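You operate a simulated robot arm through the tools that you are given. There is no shell and no other tool.

You run a simulated robot arm. Do the job below in one go: nothing can be reset, and whatever is moved stays where it is left.

## Task
Code the flight on the display with the scanner: point it at the blue tag of its pier.
Fine: blue button first; the flight board gives the pier; scanner back in its cradle, then the green button.

Only the result counts: the job must be done as asked and must still hold three seconds after the hand-in. Knocking over, shifting, dropping, spilling or breaking anything else fails it.

## Robot
A 6-joint arm with a two-finger gripper, fixed in place. Base frame: the origin is on the floor under the middle of its stand, x ahead of it, y to its left, z up; the work surface is at about z = 82. Readings come in cm, degrees, newtons and seconds.
It reaches about 120.6 cm from its shoulder. Its first joint turns from -166.0 to 166.0 degrees. Payload 2.45 kg.
The tool frame sits at the grasp point between the pads (the TCP): z along the fingers, y along the line on which they close. The tips reach 2 cm beyond it. The gripper opens to 14 cm; its body begins 16.8 cm behind the TCP.
Orientation is told as [roll, pitch, yaw] about the base's x, y, z axes, in that order, counted from this pose: with the fingers straight down and closing along the base's y, the tool's x points along the base's -x, its y along +y and its z along -z.

## Interface
- The arm moves only by the tool nudge_tool. Its argument "commands" is text: rows parted by semicolons, each of 6 numbers parted by spaces: the shift along the tool's x, y, z in units of 30 mm (1.0 is 30 mm), then the turn, a rotation vector about the tool's x, y, z in units of 6 degrees (1.0 is 6 degrees). In form: tx ty tz wx wy wz; .... A call has 1 to 20 rows; each row shifts and turns the commanded pose from where the row before left it, along the tool's axes as they then stand. "fingers" is the opening, from 0 (shut) to 1 (fully open), set as the call begins (left out, the last holds). A call with a number of a shift or a turn outside -1 to 1 is refused whole. Rows are played at 5 a second. More than 5 cm and 8.6 degrees between two rows, or a gripper value outside its range, and nothing of the call is played. A pose out of reach is approached as far as the arm can. The call stops where the force on the tool passes 90 N (or 10 N more than at its start, if that is more) or the arm is blocked; 0.2 s more then pass. The fingers move at their own pace (about 4.5 cm/s each) and stop on an object; they squeeze with about 30 N. The grip force told is the motor's: it shows also when the fingers shut on nothing. Time passes only in rows, and 0.2 s behind the last, so rows that do not move let the fingers close. It gives the time, the measured TCP pose, the force on the tool (base axes), the opening and the grip force at its end, in the units of the frame above (readings bear some noise), with the torque about the TCP (base axes, N m) and any sound that the robot's microphone picked up.
- Cameras (640 x 400 px; columns grow to the right, rows downward): "scene" is fixed at [4.95, -64.91, 146.98]; the picture's right is [0.47, -0.88, 0.00], its down [-0.49, -0.26, -0.83] and it looks along [0.73, 0.39, -0.56] (base axes); focal length 322 px, centre (320, 200). "wrist" rides on the gripper at [7.8, 1.1, -20.9] in the tool frame; the picture's right is [-0.14, 0.99, 0.00], its down [-0.92, -0.13, -0.37] and it looks along [-0.37, -0.05, 0.93] (tool axes); focal length 280 px, centre (320, 200). There is no depth. A picture from a camera that has moved, and an enlarged one, comes with that camera's place and axes in the base frame and with its lens.
- capture(camera): a new picture of that camera. The clock stands still meanwhile.
- close_up(camera, box): a new picture of the part [left, top, right, bottom] of that camera's present view, enlarged. The clock stands still meanwhile.
- close_job(): hands the job in; it is judged then, once.

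Places have to be worked out from the pictures, the camera data and where the tool is seen. Open the gripper and draw the arm clear of the work before you hand the job in, unless the task says otherwise.

The tools are called after "Call:" by a JSON object that holds its "op" and its "data". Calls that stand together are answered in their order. nudge_tool: Moves the arm, as the interface text tells. Its arguments: {"type":"object","properties":{"commands":{"type":"string"},"fingers":{"type":"number"}},"required":["commands"]} The other tools are called the same way: capture (camera) takes a picture; close_up (camera, box) takes an enlarged picture of a part of a camera's view; close_job () hands the job in.

At the start:

```text
time: 0.0
tool_pos: [71.64, -22.08, 116.69]
ee_rot: [0.0, 0.0, -1.9]
force: [-0.5, 0.5, -0.2]
torque: [-0.05, -0.03, -0.01]
finger_gap: 13.98
grip_force: 0.0
```

scene: 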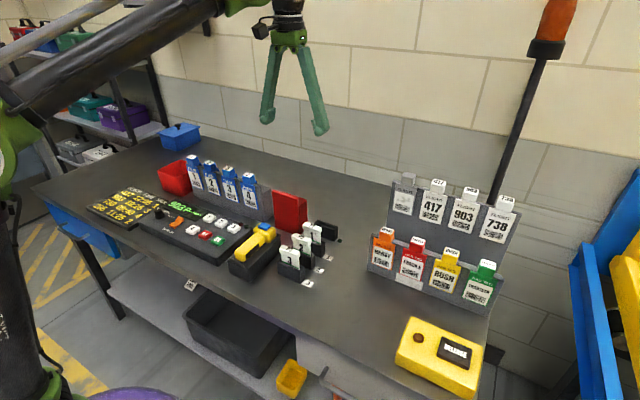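
wrist: 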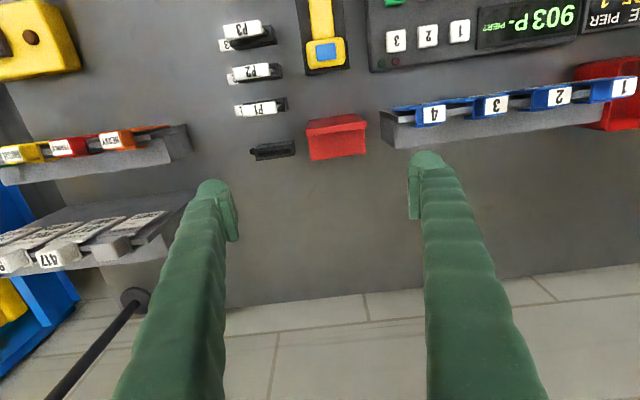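

The first pictures show a bench with a flight board, a display, buttons, a yellow scanner in a cradle and blue tags. I'll enlarge several parts to read them.

Call:
{"op": "close_up", "data": {"camera": "scene", "box": [80, 150, 280, 275]}}

Call:
{"op": "close_up", "data": {"camera": "scene", "box": [220, 180, 360, 290]}}

Call:
{"op": "close_up", "data": {"camera": "wrist", "box": [360, 0, 640, 175]}}

Call:
{"op": "close_up", "data": {"camera": "scene", "box": [360, 165, 540, 320]}}

```text
3.20 times, centred on (180, 212) of scene
camera zoom: at [4.95, -64.91, 146.98], right [0.47, -0.88, 0.0], down [-0.49, -0.26, -0.83], along [0.73, 0.39, -0.56], focal length 1029 px, centre (768, 160)
```

zoom: 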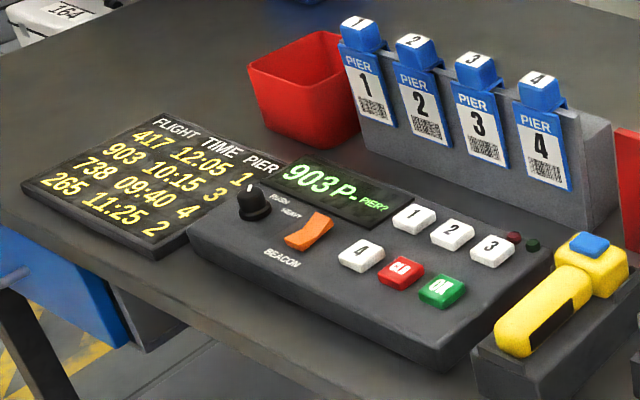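

```text
3.64 times, centred on (290, 235) of scene
camera zoom: at [4.95, -64.91, 146.98], right [0.47, -0.88, 0.0], down [-0.49, -0.26, -0.83], along [0.73, 0.39, -0.56], focal length 1170 px, centre (429, 73)
```

zoom: 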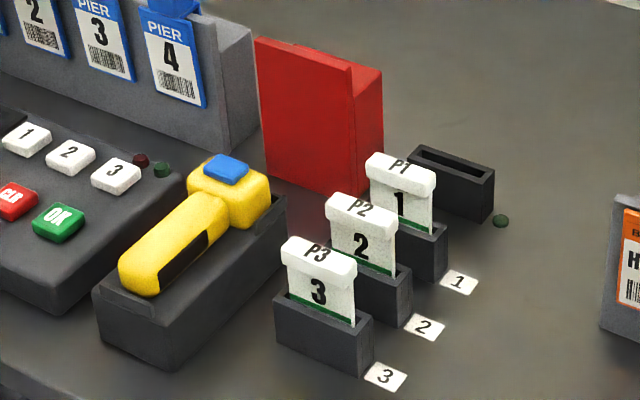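

```text
2.29 times, centred on (500, 88) of wrist
camera zoom: at [63.97, -20.74, 137.7], right [0.17, 0.99, 0.0], down [0.92, -0.16, 0.37], along [0.36, -0.06, -0.93], focal length 641 px, centre (-91, 457)
```

zoom: 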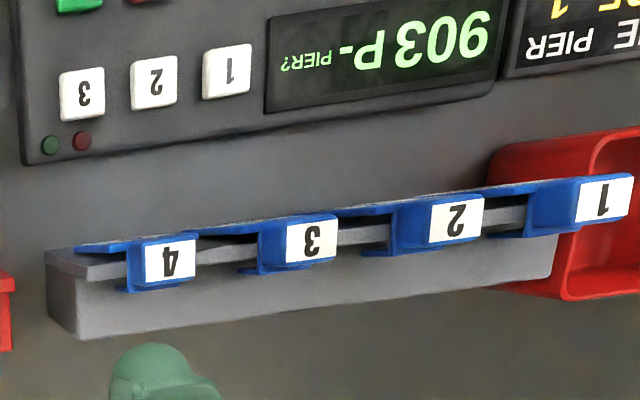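

```text
2.58 times, centred on (450, 242) of scene
camera zoom: at [4.95, -64.91, 146.98], right [0.47, -0.88, 0.0], down [-0.49, -0.26, -0.83], along [0.73, 0.39, -0.56], focal length 830 px, centre (-16, 90)
```

zoom: 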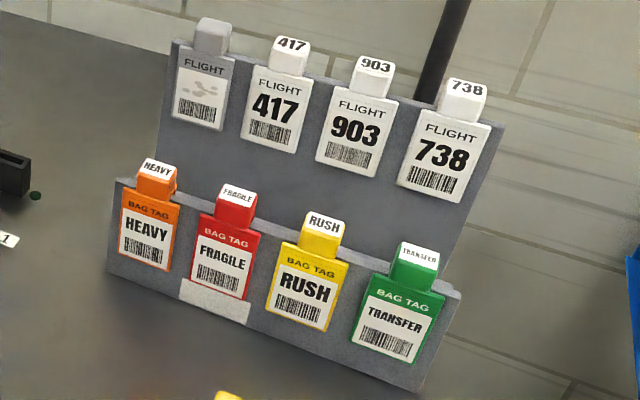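

The display asks for flight 903's pier, and the board lists 903 at 10:15, pier 3, so the target is blue tag 3. The only blue button is on the scanner head, near (59, -19, 92). I'll draw the arm back at height to get the wrist camera over the scanner.

Call:
{"op": "nudge_tool", "data": {"commands": "1 0 0 0 0 0.3167;1 0 0 0 0 0;1 0 0 0 0 0;1 0 0 0 0 0;1 0 0 0 0 0;1 0 0 0 0 0;1 0 0 0 0 0;0 0 0 0 0 0"}}

Call:
{"op": "capture", "data": {"camera": "wrist"}}

Call:
{"op": "capture", "data": {"camera": "scene"}}

```text
time: 1.8
tool_pos: [50.63, -20.91, 116.74]
ee_rot: [0.0, 0.0, -3.8]
force: [-0.6, 0.0, 1.1]
torque: [-0.04, 0.05, 0.03]
finger_gap: 13.97
grip_force: 0.0
```

```text
taken
camera wrist: at [42.94, -19.39, 137.75], right [0.2, 0.98, 0.0], down [0.91, -0.19, 0.37], along [0.36, -0.07, -0.93], focal length 280 px, centre (320, 200)
```

wrist: 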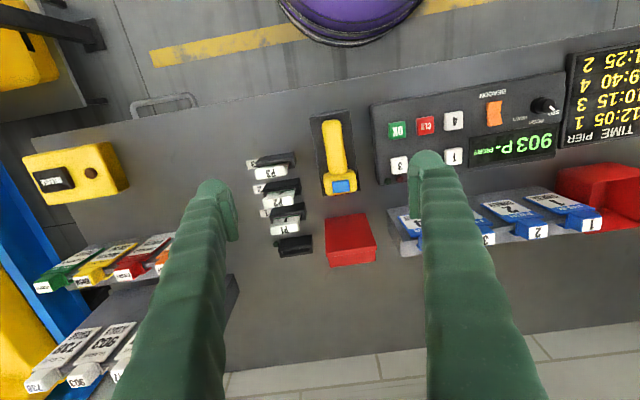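

```text
taken
```

scene: 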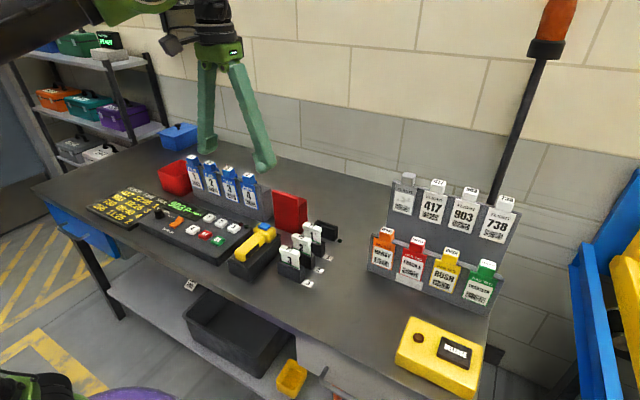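

I turned the yaw the wrong way, from -1.9 to -3.8, which is easy to correct later. I'll look closely at the scanner, console and tags from here.

Call:
{"op": "close_up", "data": {"camera": "wrist", "box": [280, 90, 420, 280]}}

Call:
{"op": "close_up", "data": {"camera": "wrist", "box": [370, 60, 640, 250]}}

Call:
{"op": "close_up", "data": {"camera": "scene", "box": [210, 200, 310, 290]}}

Call:
{"op": "close_up", "data": {"camera": "scene", "box": [170, 140, 310, 240]}}

```text
2.11 times, centred on (350, 185) of wrist
camera zoom: at [42.94, -19.39, 137.75], right [0.2, 0.98, 0.0], down [0.91, -0.19, 0.37], along [0.36, -0.07, -0.93], focal length 590 px, centre (257, 232)
```

zoom: 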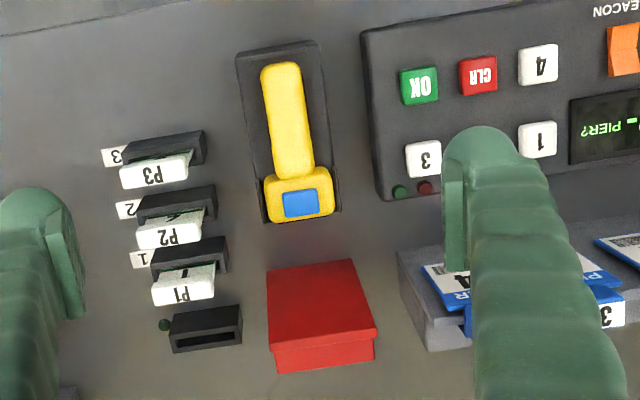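

```text
2.11 times, centred on (505, 155) of wrist
camera zoom: at [42.94, -19.39, 137.75], right [0.2, 0.98, 0.0], down [0.91, -0.19, 0.37], along [0.36, -0.07, -0.93], focal length 590 px, centre (-70, 295)
```

zoom: 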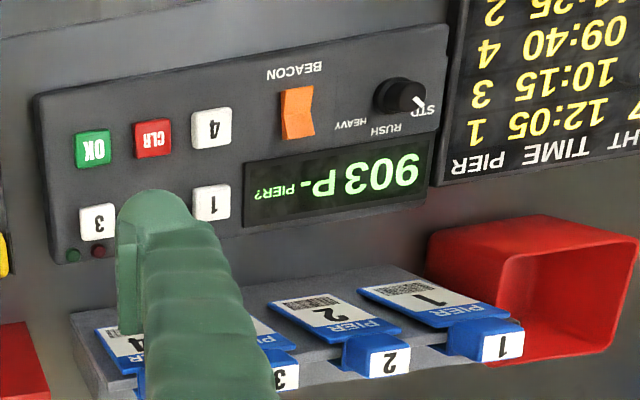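

```text
4.44 times, centred on (260, 245) of scene
camera zoom: at [4.95, -64.91, 146.98], right [0.47, -0.88, 0.0], down [-0.49, -0.26, -0.83], along [0.73, 0.39, -0.56], focal length 1429 px, centre (587, 0)
```

zoom: 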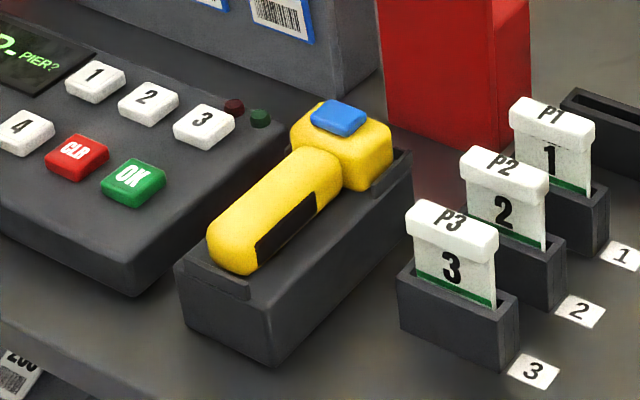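

```text
4.00 times, centred on (240, 190) of scene
camera zoom: at [4.95, -64.91, 146.98], right [0.47, -0.88, 0.0], down [-0.49, -0.26, -0.83], along [0.73, 0.39, -0.56], focal length 1286 px, centre (640, 240)
```

zoom: 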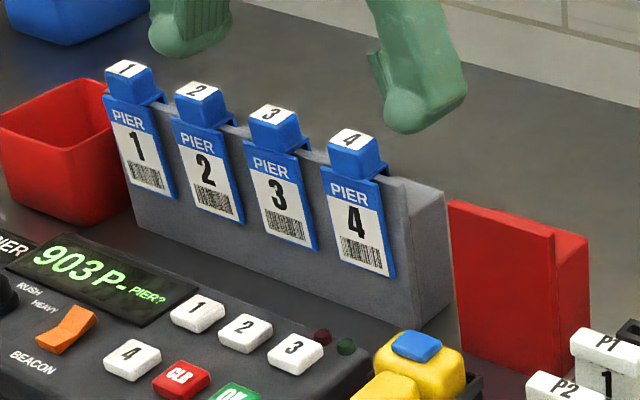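

The scanner lies with its handle along x, yawed about -3°, with the head at +x. I can't tell which face holds the scan window, so I'll view it from the +y side first by moving over and yawing about -90° at a safe height.

Call:
{"op": "nudge_tool", "data": {"commands": "-0.15 0.893 0 0 0 0;-0.15 0.893 0 0 0 0;-0.15 0.893 0 0 0 0;-0.15 0.893 0 0 0 0;-0.15 0.893 0 0 0 0;-0.15 0.893 0 0 0 0;-0.15 0.893 0 0 0 0;0 0 0 0 0 1;0 0 0 0 0 1;0 0 0 0 0 1;0 0 0 0 0 1;0 0 0 0 0 1;0 0 0 0 0 1;0 0 0 0 0 1;0 0 0 0 0 1;0 0 0 0 0 1;0 0 0 0 0 1"}}

Call:
{"op": "nudge_tool", "data": {"commands": "0 0 0 0 0 1;0 0 0 0 0 1;0 0 0 0 0 1;0 0 0 0 0 1;0 0 0 0 0 0.37;0 0 0 0 0 0"}}

Call:
{"op": "capture", "data": {"camera": "wrist"}}

```text
time: 5.4
tool_pos: [55.22, -2.32, 116.63]
ee_rot: [0.1, 0.0, -63.9]
force: [-0.5, 0.0, -0.3]
torque: [-0.01, -0.01, 0.0]
finger_gap: 14.0
grip_force: 0.0
```

```text
time: 6.8
tool_pos: [55.15, -2.25, 116.76]
ee_rot: [0.0, 0.0, -90.0]
force: [0.2, 0.0, -0.2]
torque: [-0.03, -0.01, -0.01]
finger_gap: 14.01
grip_force: 0.1
```

```text
taken
camera wrist: at [56.25, 5.53, 137.69], right [0.99, -0.14, 0.0], down [-0.13, -0.92, 0.37], along [-0.05, -0.37, -0.93], focal length 280 px, centre (320, 200)
```

wrist: 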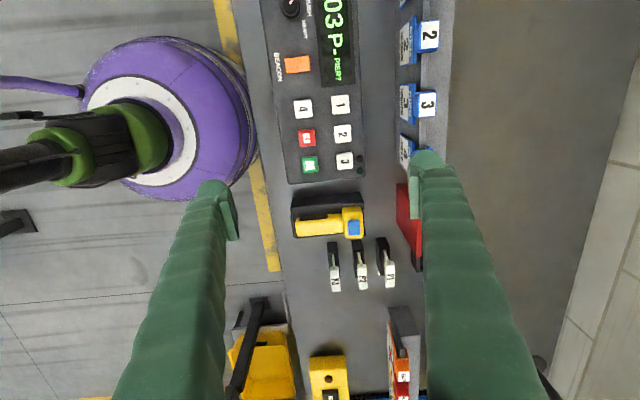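

The view at yaw -90 is clear. Next I tilt the tool about 23° so the camera sees the scanner from the side at a lower angle, and descend about 10 cm over free space.

Call:
{"op": "nudge_tool", "data": {"commands": "0 0 0 0 -0.97 0;0 0 0 0 -0.97 0;0 0 0 0 -0.97 0;0 0 0 0 -0.97 0;0.357 0 0.826 0 0 0;0.357 0 0.826 0 0 0;0.357 0 0.826 0 0 0;0 0 0 0 0 0"}}

Call:
{"op": "capture", "data": {"camera": "wrist"}}

Call:
{"op": "close_up", "data": {"camera": "wrist", "box": [230, 130, 430, 270]}}

```text
time: 8.6
tool_pos: [55.2, -2.08, 108.59]
ee_rot: [0.0, -23.1, -90.0]
force: [0.6, -0.3, 0.0]
torque: [0.02, -0.01, 0.02]
finger_gap: 13.97
grip_force: 0.1
```

```text
taken
camera wrist: at [56.29, 13.24, 124.66], right [0.99, -0.13, 0.05], down [-0.13, -0.7, 0.7], along [-0.05, -0.7, -0.71], focal length 280 px, centre (320, 200)
```

wrist: 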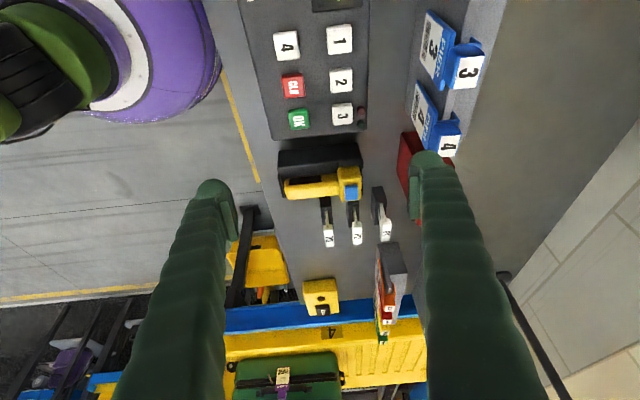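

```text
2.86 times, centred on (330, 200) of wrist
camera zoom: at [56.29, 13.24, 124.66], right [0.99, -0.13, 0.05], down [-0.13, -0.7, 0.7], along [-0.05, -0.7, -0.71], focal length 801 px, centre (291, 200)
```

zoom: 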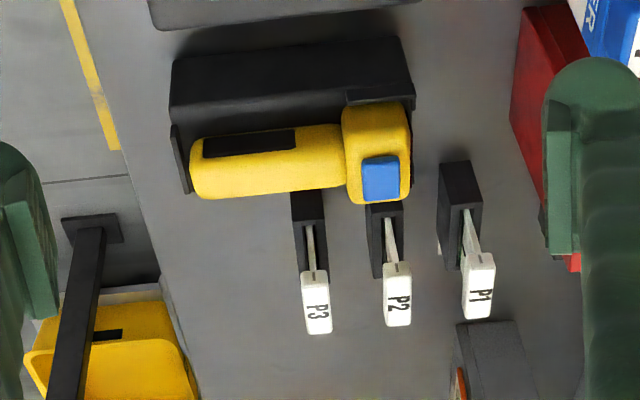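

From this side I see the handle lying exposed on top of the cradle, with a small rear end plate and low side lips at the head. Next I swing the camera round to yaw -180 to look at the head's front face.

Call:
{"op": "nudge_tool", "data": {"commands": "-0.396 0 -0.918 0 0 0;0 0 0 0.392 0 0.92;0 0 0 0.392 0 0.92;0 0 0 0.392 0 0.92;0 0 0 0.392 0 0.92;0 0 0 0.392 0 0.92;0 0 0 0.392 0 0.92;0 0 0 0.392 0 0.92;0 0 0 0.392 0 0.92;0 0 0 0.392 0 0.92;0 0 0 0.392 0 0.92;0 0 0 0.392 0 0.92;0 0 0 0.392 0 0.92;0 0 0 0.392 0 0.92;0 0 0 0.392 0 0.92;0 0 0 0.392 0 0.92;0 0 0 0 0 0"}}

Call:
{"op": "capture", "data": {"camera": "wrist"}}

```text
time: 12.2
tool_pos: [54.81, -6.01, 111.69]
ee_rot: [-0.7, -23.1, -178.2]
force: [-0.1, 0.0, -0.2]
torque: [0.01, 0.0, 0.0]
finger_gap: 14.0
grip_force: 0.1
out of reach, approached as far as the arm can: row 16
```

```text
taken
camera wrist: at [70.27, -6.99, 127.9], right [-0.1, -0.99, 0.04], down [-0.71, 0.1, 0.7], along [-0.7, 0.04, -0.71], focal length 280 px, centre (320, 200)
```

wrist: 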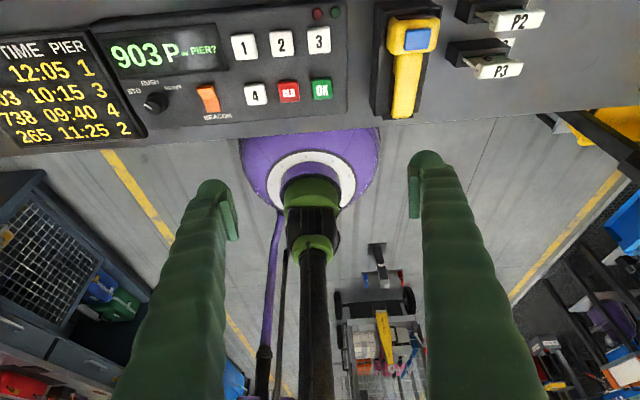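

I can now see the console and scanner from the front, though the last row hit the reach limit slightly. I'll shift the tool out over the free area, to about x=76, y=-19, to bring the head's front face into view.

Call:
{"op": "nudge_tool", "data": {"commands": "0.981 0.6 -0.4 0 0 0;0.981 0.6 -0.4 0 0 0;0.981 0.6 -0.4 0 0 0;0.981 0.6 -0.4 0 0 0;0 0 0 0 0 0"}}

Call:
{"op": "capture", "data": {"camera": "wrist"}}

```text
time: 13.4
tool_pos: [67.69, -13.1, 111.35]
ee_rot: [0.2, -23.0, 179.9]
force: [0.4, -0.1, 0.4]
torque: [0.02, -0.02, 0.0]
finger_gap: 13.99
grip_force: 0.1
```

```text
taken
camera wrist: at [83.0, -14.27, 127.67], right [-0.13, -0.99, 0.06], down [-0.7, 0.13, 0.7], along [-0.7, 0.05, -0.71], focal length 280 px, centre (320, 200)
```

wrist: 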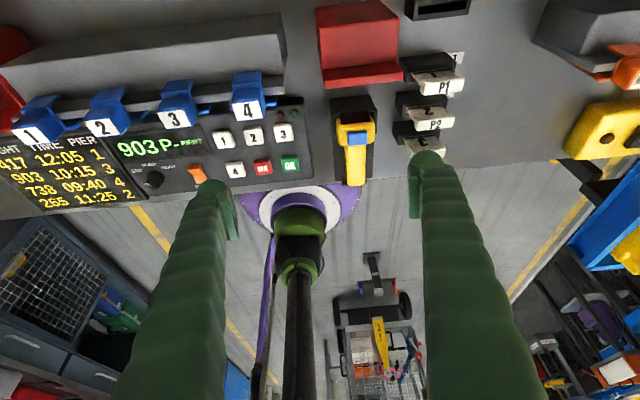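

Call:
{"op": "close_up", "data": {"camera": "wrist", "box": [310, 80, 410, 200]}}

Call:
{"op": "close_up", "data": {"camera": "wrist", "box": [0, 0, 320, 215]}}

```text
3.33 times, centred on (360, 140) of wrist
camera zoom: at [83.0, -14.27, 127.67], right [-0.13, -0.99, 0.06], down [-0.7, 0.13, 0.7], along [-0.7, 0.05, -0.71], focal length 935 px, centre (187, 400)
```

zoom: 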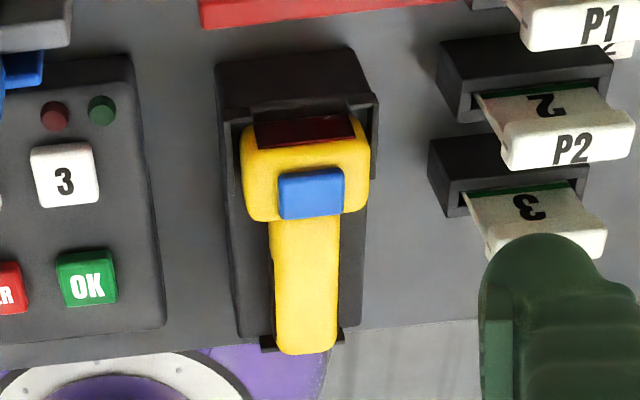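

```text
1.86 times, centred on (160, 108) of wrist
camera zoom: at [83.0, -14.27, 127.67], right [-0.13, -0.99, 0.06], down [-0.7, 0.13, 0.7], along [-0.7, 0.05, -0.71], focal length 522 px, centre (618, 372)
```

zoom: 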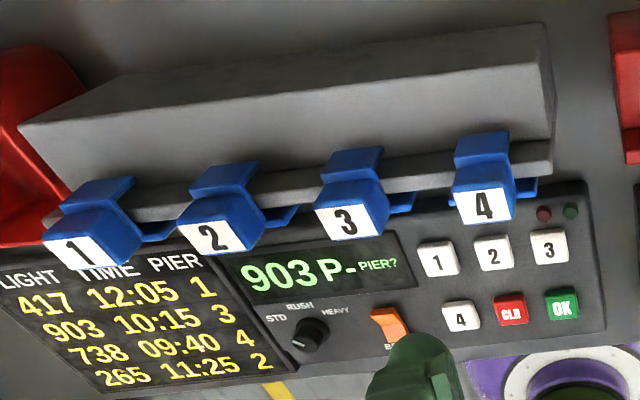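

The front close-up shows a dark red window on the head's front (+x) face, so it scans along the handle axis. The board confirms 903 is pier 3. I'll level the tool and turn back to about yaw -3.3 at height.

Call:
{"op": "nudge_tool", "data": {"commands": "0 0 0 0 0.9625 0;0 0 0 0 0.9625 0;0 0 0 0 0.9625 0;0 0 0 0 0.9625 0;0 0 0 0 0 -1;0 0 0 0 0 -1;0 0 0 0 0 -1;0 0 0 0 0 -1;0 0 0 0 0 -1;0 0 0 0 0 -1;0 0 0 0 0 -1;0 0 0 0 0 -1;0 0 0 0 0 -1;0 0 0 0 0 -1;0 0 0 0 0 -1;0 0 0 0 0 -1;0 0 0 0 0 -1;0 0 0 0 0 -1;0 0 0 0 0 -1;0 0 0 0 0 -1"}}

Call:
{"op": "nudge_tool", "data": {"commands": "0 0 0 0 0 -1;0 0 0 0 0 -1;0 0 0 0 0 -1;0 0 0 0 0 -1;0 0 0 0 0 -1;0 0 0 0 0 -1;0 0 0 0 0 -1;0 0 0 0 0 -1;0 0 0 0 0 -1;0 0 0 0 0 -1;0 0 0 0 0 -1;0 0 0 0 0 -1;0 0 0 0 0 -1;0 0 0 0 0 -0.47;0 0 0 0 0 0", "fingers": 0}}

```text
time: 17.6
tool_pos: [67.65, -13.18, 111.48]
ee_rot: [0.1, -0.3, -83.9]
force: [-0.4, 0.1, -0.1]
torque: [0.0, 0.01, -0.02]
finger_gap: 14.02
grip_force: 0.0
```

```text
time: 20.8
tool_pos: [67.64, -13.15, 111.43]
ee_rot: [-0.2, -0.1, -3.1]
force: [0.0, -0.1, 0.1]
torque: [0.01, -0.01, 0.02]
finger_gap: 0.0
grip_force: 29.4
```

The fingers are closed and the tool is level at yaw -3.1. I'll shift to about y=-19 beside the scanner and take a measuring picture with the button unobstructed.

Call:
{"op": "nudge_tool", "data": {"commands": "-0.05 -0.96 0 0 0 0;-0.05 -0.96 0 0 0 0;0 0 0 0 0 0"}}

Call:
{"op": "capture", "data": {"camera": "wrist"}}

Call:
{"op": "close_up", "data": {"camera": "wrist", "box": [270, 0, 390, 120]}}

```text
time: 21.6
tool_pos: [67.65, -18.91, 111.44]
ee_rot: [-0.2, 0.0, -3.2]
force: [0.1, 0.2, 0.6]
torque: [-0.02, -0.01, -0.03]
finger_gap: 0.0
grip_force: 28.8
```

```text
taken
camera wrist: at [59.84, -17.43, 132.43], right [0.19, 0.98, 0.0], down [0.91, -0.18, 0.37], along [0.36, -0.07, -0.93], focal length 280 px, centre (320, 200)
```

wrist: 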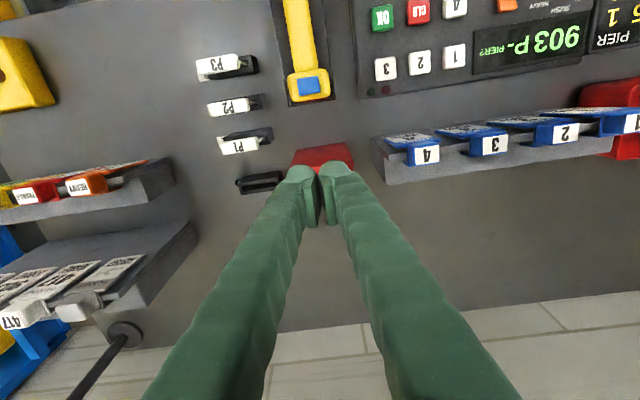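

```text
3.33 times, centred on (330, 60) of wrist
camera zoom: at [59.84, -17.43, 132.43], right [0.19, 0.98, 0.0], down [0.91, -0.18, 0.37], along [0.36, -0.07, -0.93], focal length 935 px, centre (287, 667)
```

zoom: 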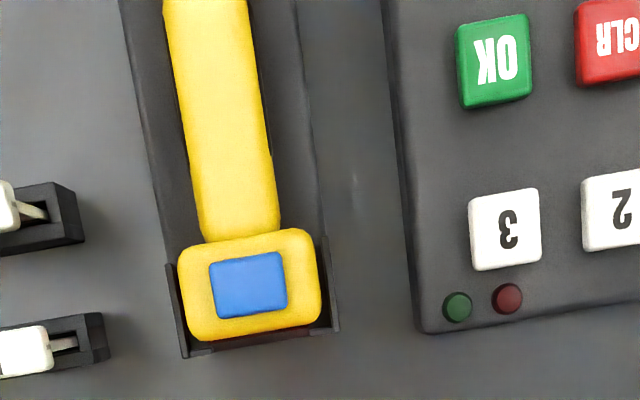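

The wrist ray to the blue button is nearly vertical, which puts it at about x=59.3, y=-18.8. I'll check the fingertip shape before pressing.

Call:
{"op": "close_up", "data": {"camera": "wrist", "box": [270, 140, 370, 240]}}

Call:
{"op": "close_up", "data": {"camera": "scene", "box": [200, 120, 340, 260]}}

```text
4.00 times, centred on (320, 190) of wrist
camera zoom: at [59.84, -17.43, 132.43], right [0.19, 0.98, 0.0], down [0.91, -0.18, 0.37], along [0.36, -0.07, -0.93], focal length 1122 px, centre (320, 240)
```

zoom: 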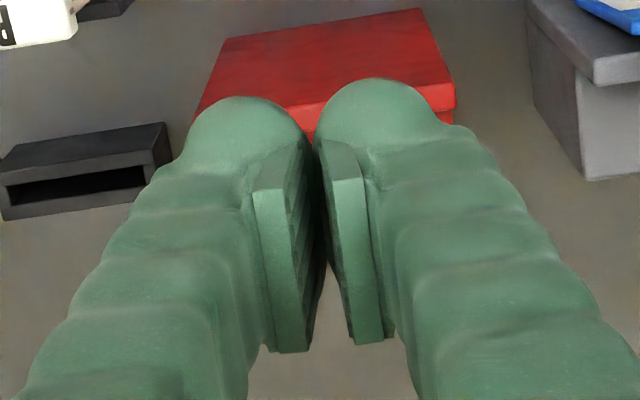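

```text
2.86 times, centred on (270, 190) of scene
camera zoom: at [4.95, -64.91, 146.98], right [0.47, -0.88, 0.0], down [-0.49, -0.26, -0.83], along [0.73, 0.39, -0.56], focal length 919 px, centre (463, 229)
```

zoom: 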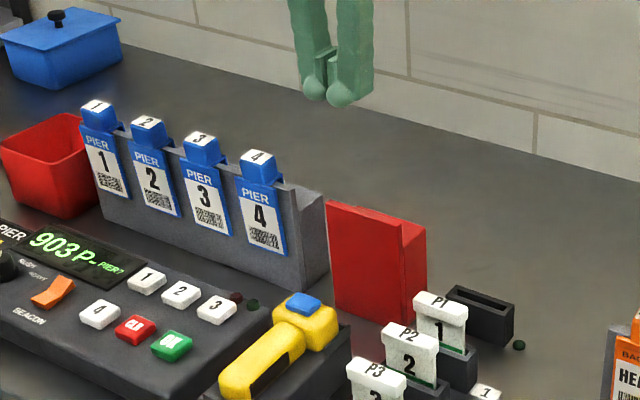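

Each fingertip is a ball about 2.4 cm across, so closed fingers centred on the button will press it evenly. I move over the button and stop with the tips about 4 cm above it.

Call:
{"op": "nudge_tool", "data": {"commands": "0 0 0 0 0 -0.167;0.928 -0.0233 0 0 0 0;0.928 -0.0233 0 0 0 0;0.928 -0.0233 0 0 0 0;0 0 0.896 0 0 0;0 0 0.896 0 0 0;0 0 0.896 0 0 0;0 0 0.896 0 0 0;0 0 0.7 0 0 0;0 0 0 0 0 0"}}

Call:
{"op": "close_up", "data": {"camera": "scene", "box": [210, 170, 310, 270]}}

Call:
{"op": "close_up", "data": {"camera": "wrist", "box": [250, 100, 390, 220]}}

```text
time: 23.8
tool_pos: [59.31, -18.94, 98.53]
ee_rot: [-0.1, -0.1, -2.2]
force: [0.6, 0.4, -0.7]
torque: [0.0, 0.0, 0.01]
finger_gap: 0.0
grip_force: 29.1
```

```text
4.00 times, centred on (260, 220) of scene
camera zoom: at [4.95, -64.91, 146.98], right [0.47, -0.88, 0.0], down [-0.49, -0.26, -0.83], along [0.73, 0.39, -0.56], focal length 1286 px, centre (560, 120)
```

zoom: 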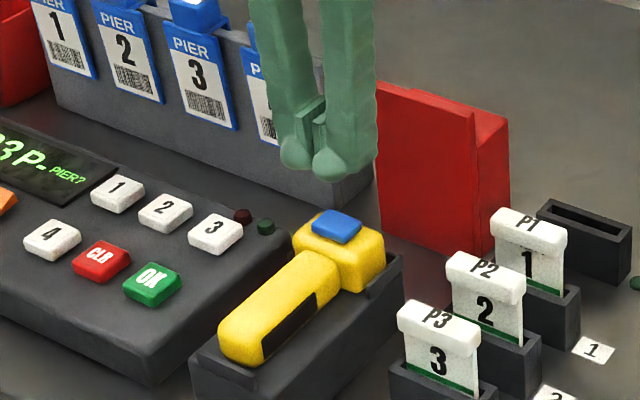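

```text
3.33 times, centred on (320, 160) of wrist
camera zoom: at [51.47, -17.59, 119.48], right [0.18, 0.98, 0.0], down [0.91, -0.16, 0.37], along [0.36, -0.07, -0.93], focal length 935 px, centre (320, 333)
```

zoom: 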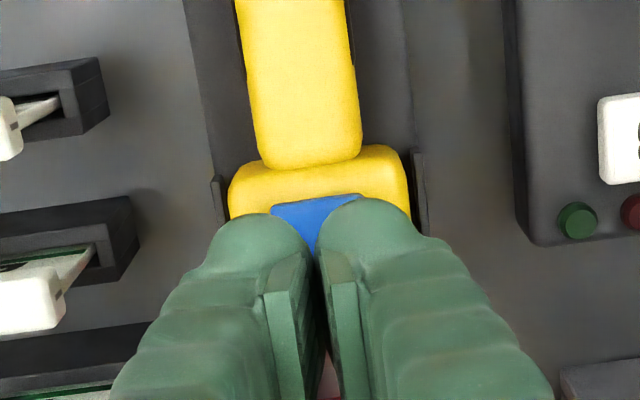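

Aligned: the fingertips sit directly over the blue button. I lower to about 1 cm above it, then feel for contact in small steps.

Call:
{"op": "nudge_tool", "data": {"commands": "0 0 0.45 0 0 0;0 0 0.45 0 0 0;0 0 0.3 0 0 0;0 0 0 0 0 0"}}

Call:
{"op": "close_up", "data": {"camera": "scene", "box": [220, 190, 300, 270]}}

```text
time: 24.8
tool_pos: [59.2, -18.98, 95.1]
ee_rot: [-0.2, -0.1, -2.3]
force: [-0.7, -0.1, -0.7]
torque: [-0.01, -0.01, -0.01]
finger_gap: 0.02
grip_force: 29.4
```

```text
5.00 times, centred on (260, 230) of scene
camera zoom: at [4.95, -64.91, 146.98], right [0.47, -0.88, 0.0], down [-0.49, -0.26, -0.83], along [0.73, 0.39, -0.56], focal length 1608 px, centre (620, 50)
```

zoom: 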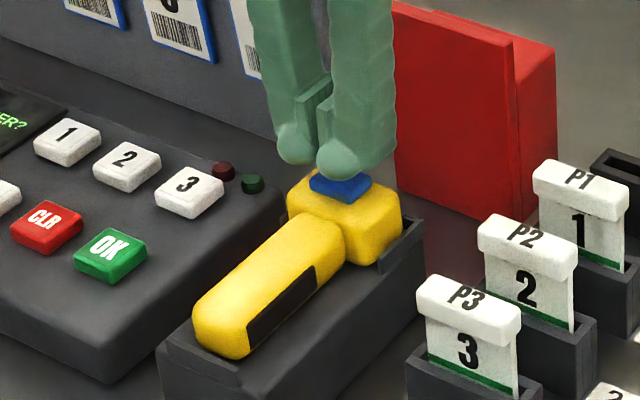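

The tips are roughly 1 cm above the button. I step down in small increments and watch the force.

Call:
{"op": "nudge_tool", "data": {"commands": "0 0 0.05 0 0 0;0 0 0.05 0 0 0;0 0 0.05 0 0 0;0 0 0 0 0 0"}}

```text
time: 25.8
tool_pos: [59.37, -18.95, 94.64]
ee_rot: [-0.2, -0.1, -2.1]
force: [0.2, -0.1, 0.2]
torque: [0.0, -0.01, -0.01]
finger_gap: 0.01
grip_force: 29.3
```

No contact yet at z=94.6, so I keep stepping down.

Call:
{"op": "nudge_tool", "data": {"commands": "0 0 0.05 0 0 0;0 0 0.05 0 0 0;0 0 0.05 0 0 0;0 0 0 0 0 0"}}

```text
time: 26.8
tool_pos: [59.2, -18.96, 94.21]
ee_rot: [-0.3, -0.2, -2.2]
force: [0.9, 0.6, -1.2]
torque: [0.03, 0.02, -0.01]
finger_gap: 0.01
grip_force: 29.1
```

Still free at 94.2. I go on with the same small steps.

Call:
{"op": "nudge_tool", "data": {"commands": "0 0 0.05 0 0 0;0 0 0.05 0 0 0;0 0 0.05 0 0 0;0 0 0 0 0 0"}}

```text
time: 27.8
tool_pos: [59.22, -18.9, 93.84]
ee_rot: [-0.3, -0.1, -2.3]
force: [-0.1, -0.5, 0.4]
torque: [-0.03, 0.0, 0.04]
finger_gap: 0.02
grip_force: 29.6
```

No force yet at 93.8, so I continue down.

Call:
{"op": "nudge_tool", "data": {"commands": "0 0 0.05 0 0 0;0 0 0.05 0 0 0;0 0 0 0 0 0"}}

Call:
{"op": "close_up", "data": {"camera": "scene", "box": [235, 200, 295, 260]}}

```text
time: 28.6
tool_pos: [59.1, -18.99, 93.45]
ee_rot: [-0.2, 0.0, -2.2]
force: [1.4, -0.1, 1.3]
torque: [-0.01, -0.02, 0.02]
finger_gap: 0.58
grip_force: 29.0
```

```text
6.67 times, centred on (265, 230) of scene
camera zoom: at [4.95, -64.91, 146.98], right [0.47, -0.88, 0.0], down [-0.49, -0.26, -0.83], along [0.73, 0.39, -0.56], focal length 2144 px, centre (687, 0)
```

zoom: 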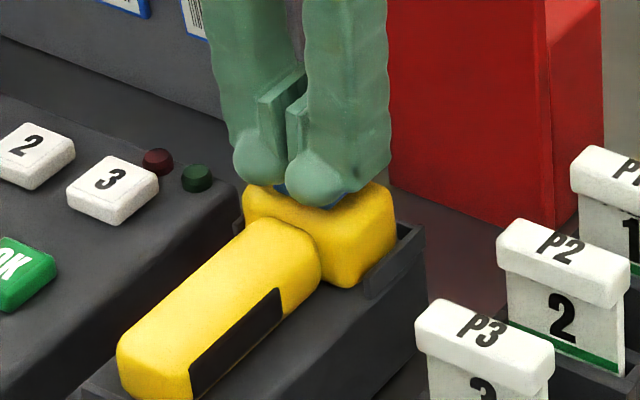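

The finger gap opened to 0.58 cm, so the two balls are straddling the button's rounded edges and wedging apart instead of pressing. I'll back off and shift 1.2 cm in +y so that one ball sits on the button centre.

Call:
{"op": "nudge_tool", "data": {"commands": "0 0 -0.3 0 0 0;0 0 -0.3 0 0 0;0 0 0 0 0 0;0 0.4 0 0 0 0;0 0 0 0 0 0", "fingers": 0}}

Call:
{"op": "capture", "data": {"camera": "scene"}}

Call:
{"op": "close_up", "data": {"camera": "wrist", "box": [250, 100, 390, 220]}}

Call:
{"op": "close_up", "data": {"camera": "scene", "box": [220, 190, 300, 270]}}

```text
time: 29.8
tool_pos: [59.22, -17.79, 95.21]
ee_rot: [-0.3, -0.1, -2.2]
force: [-0.2, 0.5, -0.6]
torque: [-0.02, -0.01, 0.0]
finger_gap: 0.0
grip_force: 29.1
```

```text
taken
```

scene: 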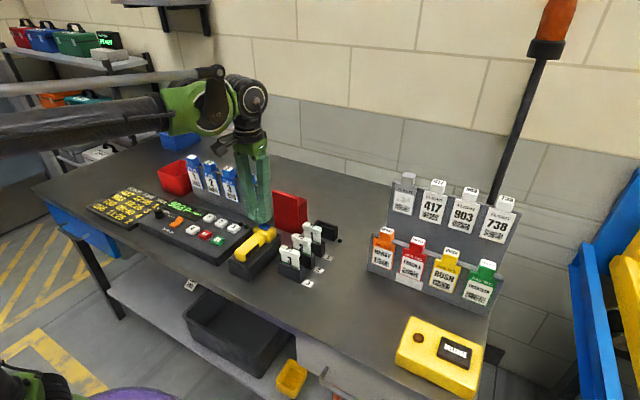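

```text
3.33 times, centred on (320, 160) of wrist
camera zoom: at [51.49, -16.33, 116.12], right [0.17, 0.98, 0.0], down [0.91, -0.16, 0.37], along [0.36, -0.07, -0.93], focal length 935 px, centre (320, 333)
```

zoom: 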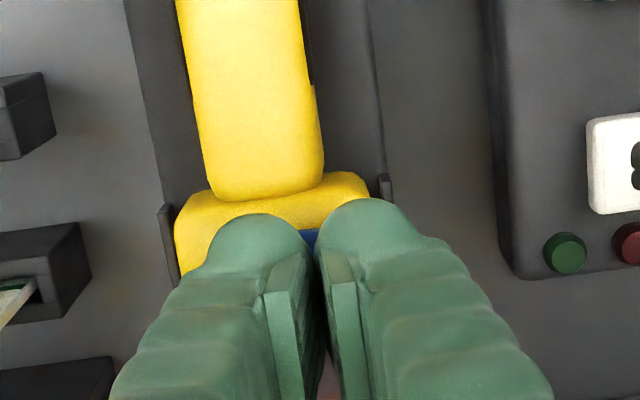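

```text
5.00 times, centred on (260, 230) of scene
camera zoom: at [4.95, -64.91, 146.98], right [0.47, -0.88, 0.0], down [-0.49, -0.26, -0.83], along [0.73, 0.39, -0.56], focal length 1608 px, centre (620, 50)
```

zoom: 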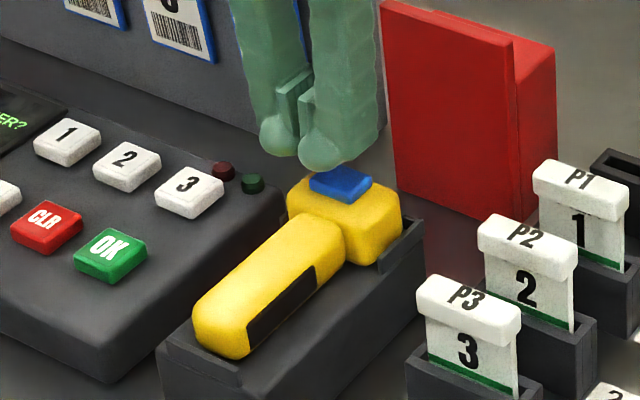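

Comparing both cameras, the fingertip balls sit about 1.2 cm toward base -x of the TCP, so I was on the button's rear edge. I shift +1.2 cm in x so one ball is over the centre, then check.

Call:
{"op": "nudge_tool", "data": {"commands": "-0.4 0.04 0 0 0 0;0 0 0 0 0 0"}}

Call:
{"op": "close_up", "data": {"camera": "wrist", "box": [250, 100, 390, 220]}}

Call:
{"op": "close_up", "data": {"camera": "scene", "box": [220, 190, 300, 270]}}

```text
time: 30.4
tool_pos: [60.58, -17.75, 95.34]
ee_rot: [-0.2, 0.0, -2.3]
force: [0.3, 0.4, 0.0]
torque: [0.01, -0.01, 0.02]
finger_gap: 0.0
grip_force: 29.4
```

```text
3.33 times, centred on (320, 160) of wrist
camera zoom: at [52.76, -16.26, 116.17], right [0.18, 0.98, 0.0], down [0.91, -0.16, 0.37], along [0.36, -0.07, -0.93], focal length 935 px, centre (320, 333)
```

zoom: 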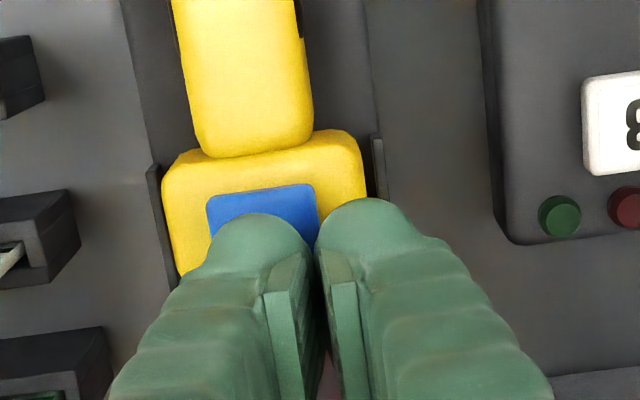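

```text
5.00 times, centred on (260, 230) of scene
camera zoom: at [4.95, -64.91, 146.98], right [0.47, -0.88, 0.0], down [-0.49, -0.26, -0.83], along [0.73, 0.39, -0.56], focal length 1608 px, centre (620, 50)
```

zoom: 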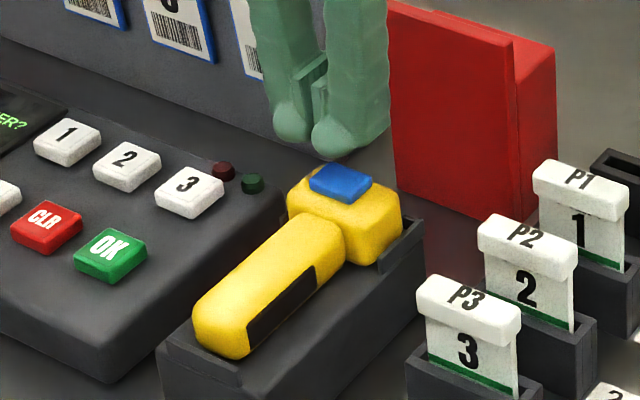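

One ball is now over the middle of the button in both views. I descend in 1.5–3 mm steps.

Call:
{"op": "nudge_tool", "data": {"commands": "0 0.06 0.15 0 0 0;0 0 0.1 0 0 0;0 0 0.1 0 0 0;0 0 0.1 0 0 0;0 0 0 0 0 0"}}

```text
time: 31.6
tool_pos: [60.57, -17.6, 93.86]
ee_rot: [-0.2, -0.2, -2.1]
force: [-0.2, -0.2, 0.2]
torque: [0.04, 0.0, 0.0]
finger_gap: 0.0
grip_force: 29.5
```

Free down to 93.9, so contact should be near. I step 1 mm at a time.

Call:
{"op": "nudge_tool", "data": {"commands": "0 0 0.04 0 0 0;0 0 0.04 0 0 0;0 0 0.04 0 0 0;0 0 0 0 0 0"}}

```text
time: 32.6
tool_pos: [60.47, -17.59, 93.5]
ee_rot: [-0.3, -0.2, -2.3]
force: [-0.1, 0.6, 1.1]
torque: [0.03, 0.01, -0.01]
finger_gap: 0.0
grip_force: 29.8
```

Possibly light contact at 93.5. I press another 2 mm.

Call:
{"op": "nudge_tool", "data": {"commands": "0 0 0.035 0 0 0;0 0 0.035 0 0 0;0 0 0 0 0 0"}}

Call:
{"op": "close_up", "data": {"camera": "scene", "box": [235, 200, 295, 260]}}

```text
time: 33.4
tool_pos: [60.36, -17.65, 93.27]
ee_rot: [-0.2, -0.1, -2.2]
force: [0.2, -0.8, 1.2]
torque: [-0.02, 0.02, -0.04]
finger_gap: 0.0
grip_force: 29.3
heard: click
```

```text
6.67 times, centred on (265, 230) of scene
camera zoom: at [4.95, -64.91, 146.98], right [0.47, -0.88, 0.0], down [-0.49, -0.26, -0.83], along [0.73, 0.39, -0.56], focal length 2144 px, centre (687, 0)
```

zoom: 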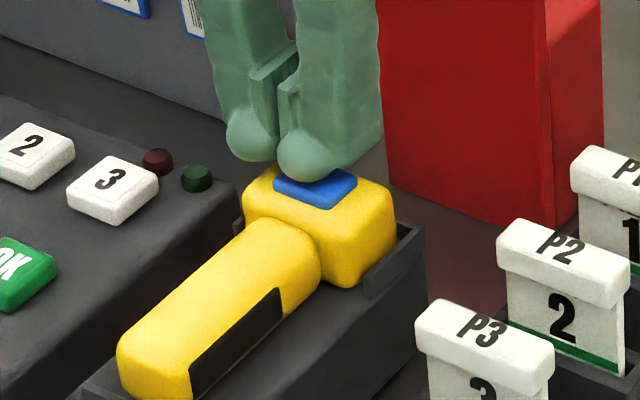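

A click was heard, so the blue button registered once. I raise straight off it and check the display and scanner for changes.

Call:
{"op": "nudge_tool", "data": {"commands": "0 0 -0.3 0 0 0;0 0 -0.8 0 0 0;0 0 -1 0 0 0;0 0 -1 0 0 0;0 0 -1 0 0 0;0 0 0 0 0 0"}}

Call:
{"op": "capture", "data": {"camera": "wrist"}}

Call:
{"op": "close_up", "data": {"camera": "scene", "box": [130, 170, 310, 290]}}

```text
time: 34.8
tool_pos: [60.41, -17.74, 105.51]
ee_rot: [-0.2, -0.2, -2.1]
force: [-0.3, -0.1, -0.6]
torque: [0.04, -0.02, -0.01]
finger_gap: 0.0
grip_force: 28.8
```

```text
taken
camera wrist: at [52.63, -16.29, 126.39], right [0.18, 0.98, 0.0], down [0.91, -0.16, 0.37], along [0.36, -0.07, -0.93], focal length 280 px, centre (320, 200)
```

wrist: 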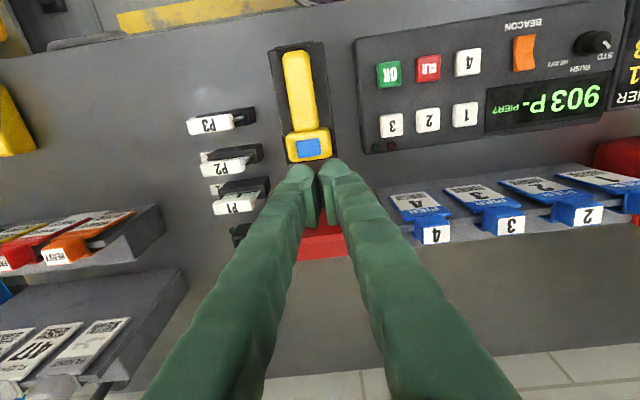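

```text
3.33 times, centred on (220, 230) of scene
camera zoom: at [4.95, -64.91, 146.98], right [0.47, -0.88, 0.0], down [-0.49, -0.26, -0.83], along [0.73, 0.39, -0.56], focal length 1072 px, centre (653, 100)
```

zoom: 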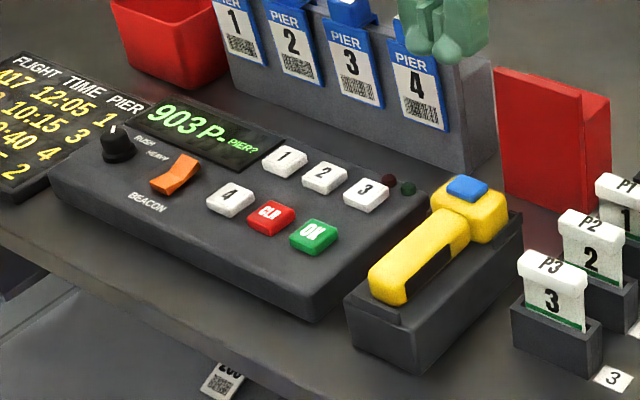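

Nothing else moved, and the display still waits for the pier. Next I grasp the scanner by its handle near x=54.3, y=-18.65. I move above it and open the fingers to about 6 cm.

Call:
{"op": "nudge_tool", "data": {"commands": "0.673 -0.126 0 0 0 0;0.673 -0.126 0 0 0 0;0.673 -0.126 0 0 0 0;0 0 0 0 0 0;0 0 0 0 0 0", "fingers": 0.43}}

Call:
{"op": "capture", "data": {"camera": "wrist"}}

Call:
{"op": "close_up", "data": {"camera": "scene", "box": [200, 180, 300, 290]}}

```text
time: 36.0
tool_pos: [54.39, -18.46, 105.5]
ee_rot: [-0.1, -0.1, -2.2]
force: [0.6, 0.0, -0.2]
torque: [0.01, 0.03, -0.02]
finger_gap: 6.02
grip_force: 0.0
```

```text
taken
camera wrist: at [46.59, -17.12, 126.38], right [0.18, 0.98, 0.0], down [0.91, -0.16, 0.37], along [0.36, -0.07, -0.93], focal length 280 px, centre (320, 200)
```

wrist: 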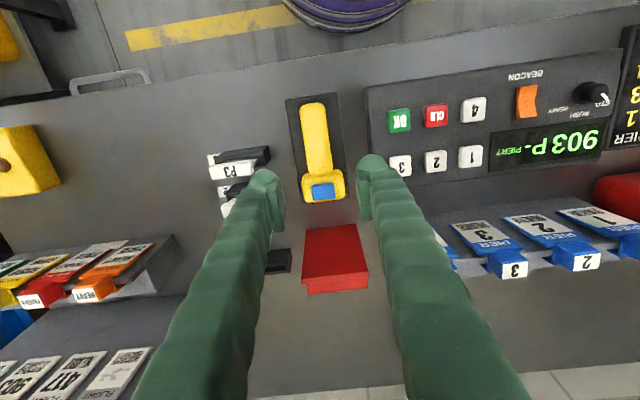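

```text
3.64 times, centred on (250, 235) of scene
camera zoom: at [4.95, -64.91, 146.98], right [0.47, -0.88, 0.0], down [-0.49, -0.26, -0.83], along [0.73, 0.39, -0.56], focal length 1170 px, centre (574, 73)
```

zoom: 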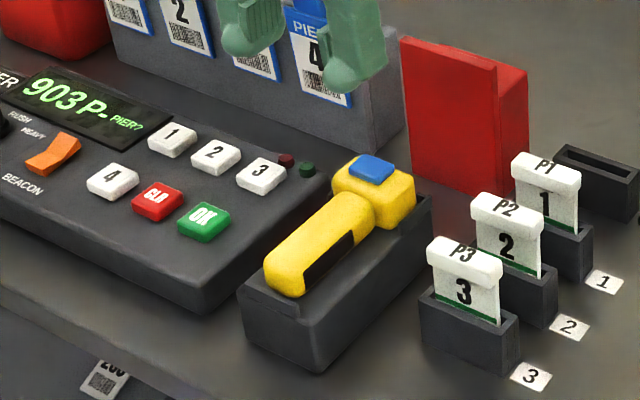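

The fingers straddle the handle. I narrow to about 5.2 cm for clearance from the P3 stand and the console, then descend partway to check alignment.

Call:
{"op": "nudge_tool", "data": {"commands": "0 -0.05 0 0 0 0;0 0 0.8 0 0 0;0 0 0.8 0 0 0;0 0 0.8 0 0 0;0 0 0.7 0 0 0;0 0 0 0 0 0", "fingers": 0.37}}

Call:
{"op": "capture", "data": {"camera": "wrist"}}

Call:
{"op": "close_up", "data": {"camera": "wrist", "box": [240, 90, 400, 230]}}

Call:
{"op": "close_up", "data": {"camera": "scene", "box": [210, 190, 300, 280]}}

```text
time: 37.4
tool_pos: [54.36, -18.52, 96.17]
ee_rot: [-0.2, -0.1, -2.2]
force: [-0.5, 0.5, 0.1]
torque: [0.01, 0.01, -0.01]
finger_gap: 5.18
grip_force: 0.0
```

```text
taken
camera wrist: at [46.57, -17.09, 117.06], right [0.18, 0.98, 0.0], down [0.91, -0.16, 0.37], along [0.36, -0.07, -0.93], focal length 280 px, centre (320, 200)
```

wrist: 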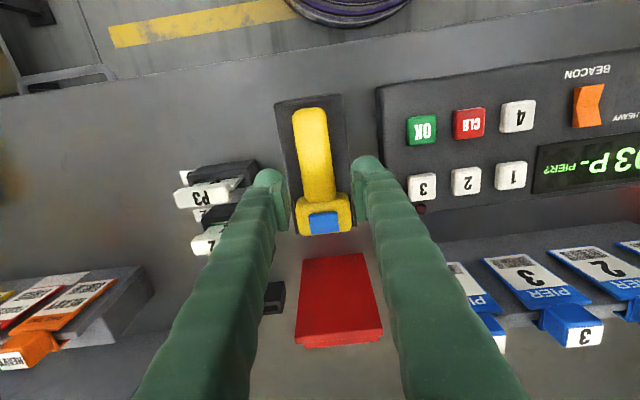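

```text
2.86 times, centred on (320, 160) of wrist
camera zoom: at [46.57, -17.09, 117.06], right [0.18, 0.98, 0.0], down [0.91, -0.16, 0.37], along [0.36, -0.07, -0.93], focal length 801 px, centre (320, 314)
```

zoom: 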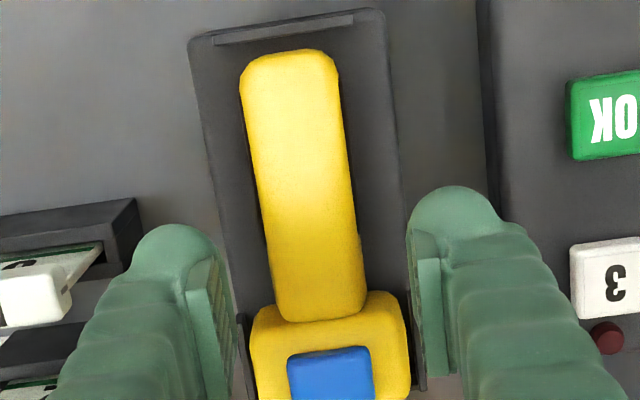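

```text
4.44 times, centred on (255, 235) of scene
camera zoom: at [4.95, -64.91, 146.98], right [0.47, -0.88, 0.0], down [-0.49, -0.26, -0.83], along [0.73, 0.39, -0.56], focal length 1429 px, centre (609, 44)
```

zoom: 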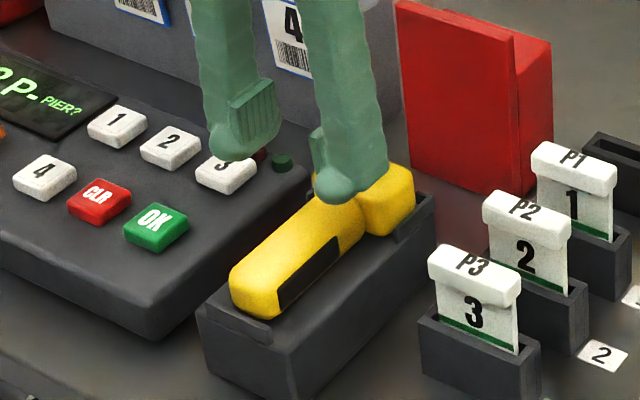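

Alignment is good: the handle runs from x≈48.2 to 57.5 with its centre near y=-18.7. I make a slight y correction and descend to about TCP z=90.3.

Call:
{"op": "nudge_tool", "data": {"commands": "0 -0.06 0.4 0 0 0;0 0 0.5 0 0 0;0 0 0.5 0 0 0;0 0 0.3 0 0 0;0 0 0.2 0 0 0;0 0 0 0 0 0"}}

Call:
{"op": "close_up", "data": {"camera": "wrist", "box": [240, 90, 400, 230]}}

Call:
{"op": "close_up", "data": {"camera": "scene", "box": [210, 190, 300, 280]}}

```text
time: 38.8
tool_pos: [54.43, -18.75, 90.5]
ee_rot: [-0.2, 0.0, -2.1]
force: [-0.1, 0.3, 0.2]
torque: [0.01, -0.02, -0.02]
finger_gap: 5.17
grip_force: 0.0
```

```text
2.86 times, centred on (320, 160) of wrist
camera zoom: at [46.56, -17.31, 111.56], right [0.18, 0.98, 0.0], down [0.91, -0.16, 0.37], along [0.36, -0.07, -0.93], focal length 801 px, centre (320, 314)
```

zoom: 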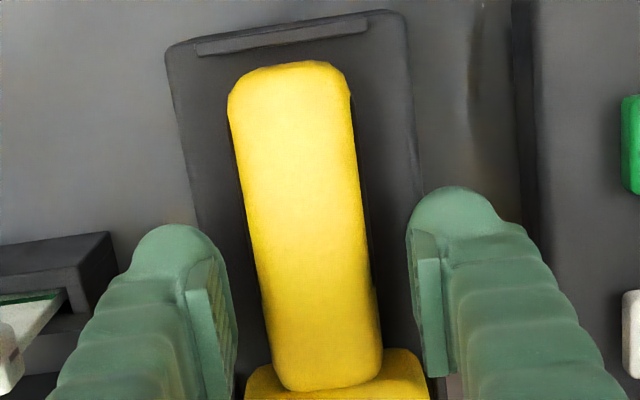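

```text
4.44 times, centred on (255, 235) of scene
camera zoom: at [4.95, -64.91, 146.98], right [0.47, -0.88, 0.0], down [-0.49, -0.26, -0.83], along [0.73, 0.39, -0.56], focal length 1429 px, centre (609, 44)
```

zoom: 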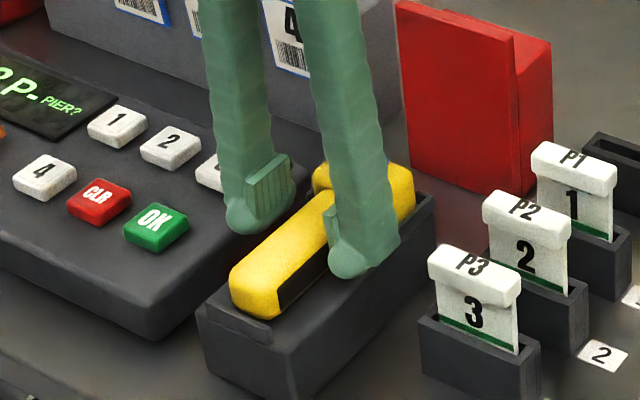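

The tips straddle the handle with no contact. I lower a few more millimetres to get the pads deeper onto it, watching for force from the cradle top.

Call:
{"op": "nudge_tool", "data": {"commands": "0 0 0.06 0 0 0;0 0 0.06 0 0 0;0 0 0 0 0 0"}}

```text
time: 39.6
tool_pos: [54.37, -18.83, 90.21]
ee_rot: [-0.1, -0.2, -2.2]
force: [-0.6, 0.2, 0.1]
torque: [0.01, 0.02, 0.0]
finger_gap: 5.16
grip_force: 0.1
```

No contact at 90.2, so I go down another 4 mm in small steps.

Call:
{"op": "nudge_tool", "data": {"commands": "0 0 0.05 0 0 0;0 0 0.05 0 0 0;0 0 0.03 0 0 0;0 0 0 0 0 0"}}

Call:
{"op": "close_up", "data": {"camera": "scene", "box": [225, 200, 285, 270]}}

```text
time: 40.6
tool_pos: [54.38, -18.73, 89.74]
ee_rot: [-0.2, -0.1, -2.3]
force: [0.4, 0.6, 0.9]
torque: [-0.03, 0.03, 0.0]
finger_gap: 5.17
grip_force: 0.0
```

```text
5.71 times, centred on (255, 235) of scene
camera zoom: at [4.95, -64.91, 146.98], right [0.47, -0.88, 0.0], down [-0.49, -0.26, -0.83], along [0.73, 0.39, -0.56], focal length 1838 px, centre (691, 0)
```

zoom: 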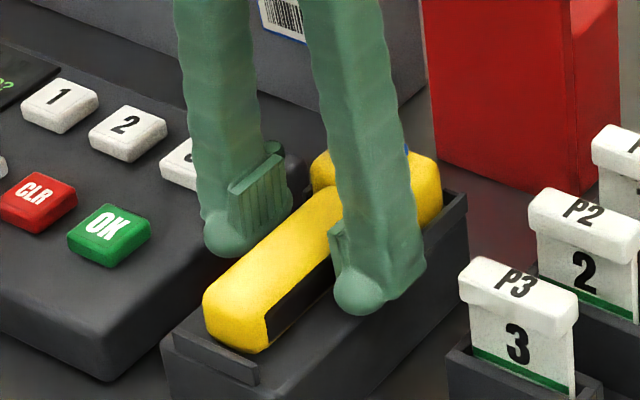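

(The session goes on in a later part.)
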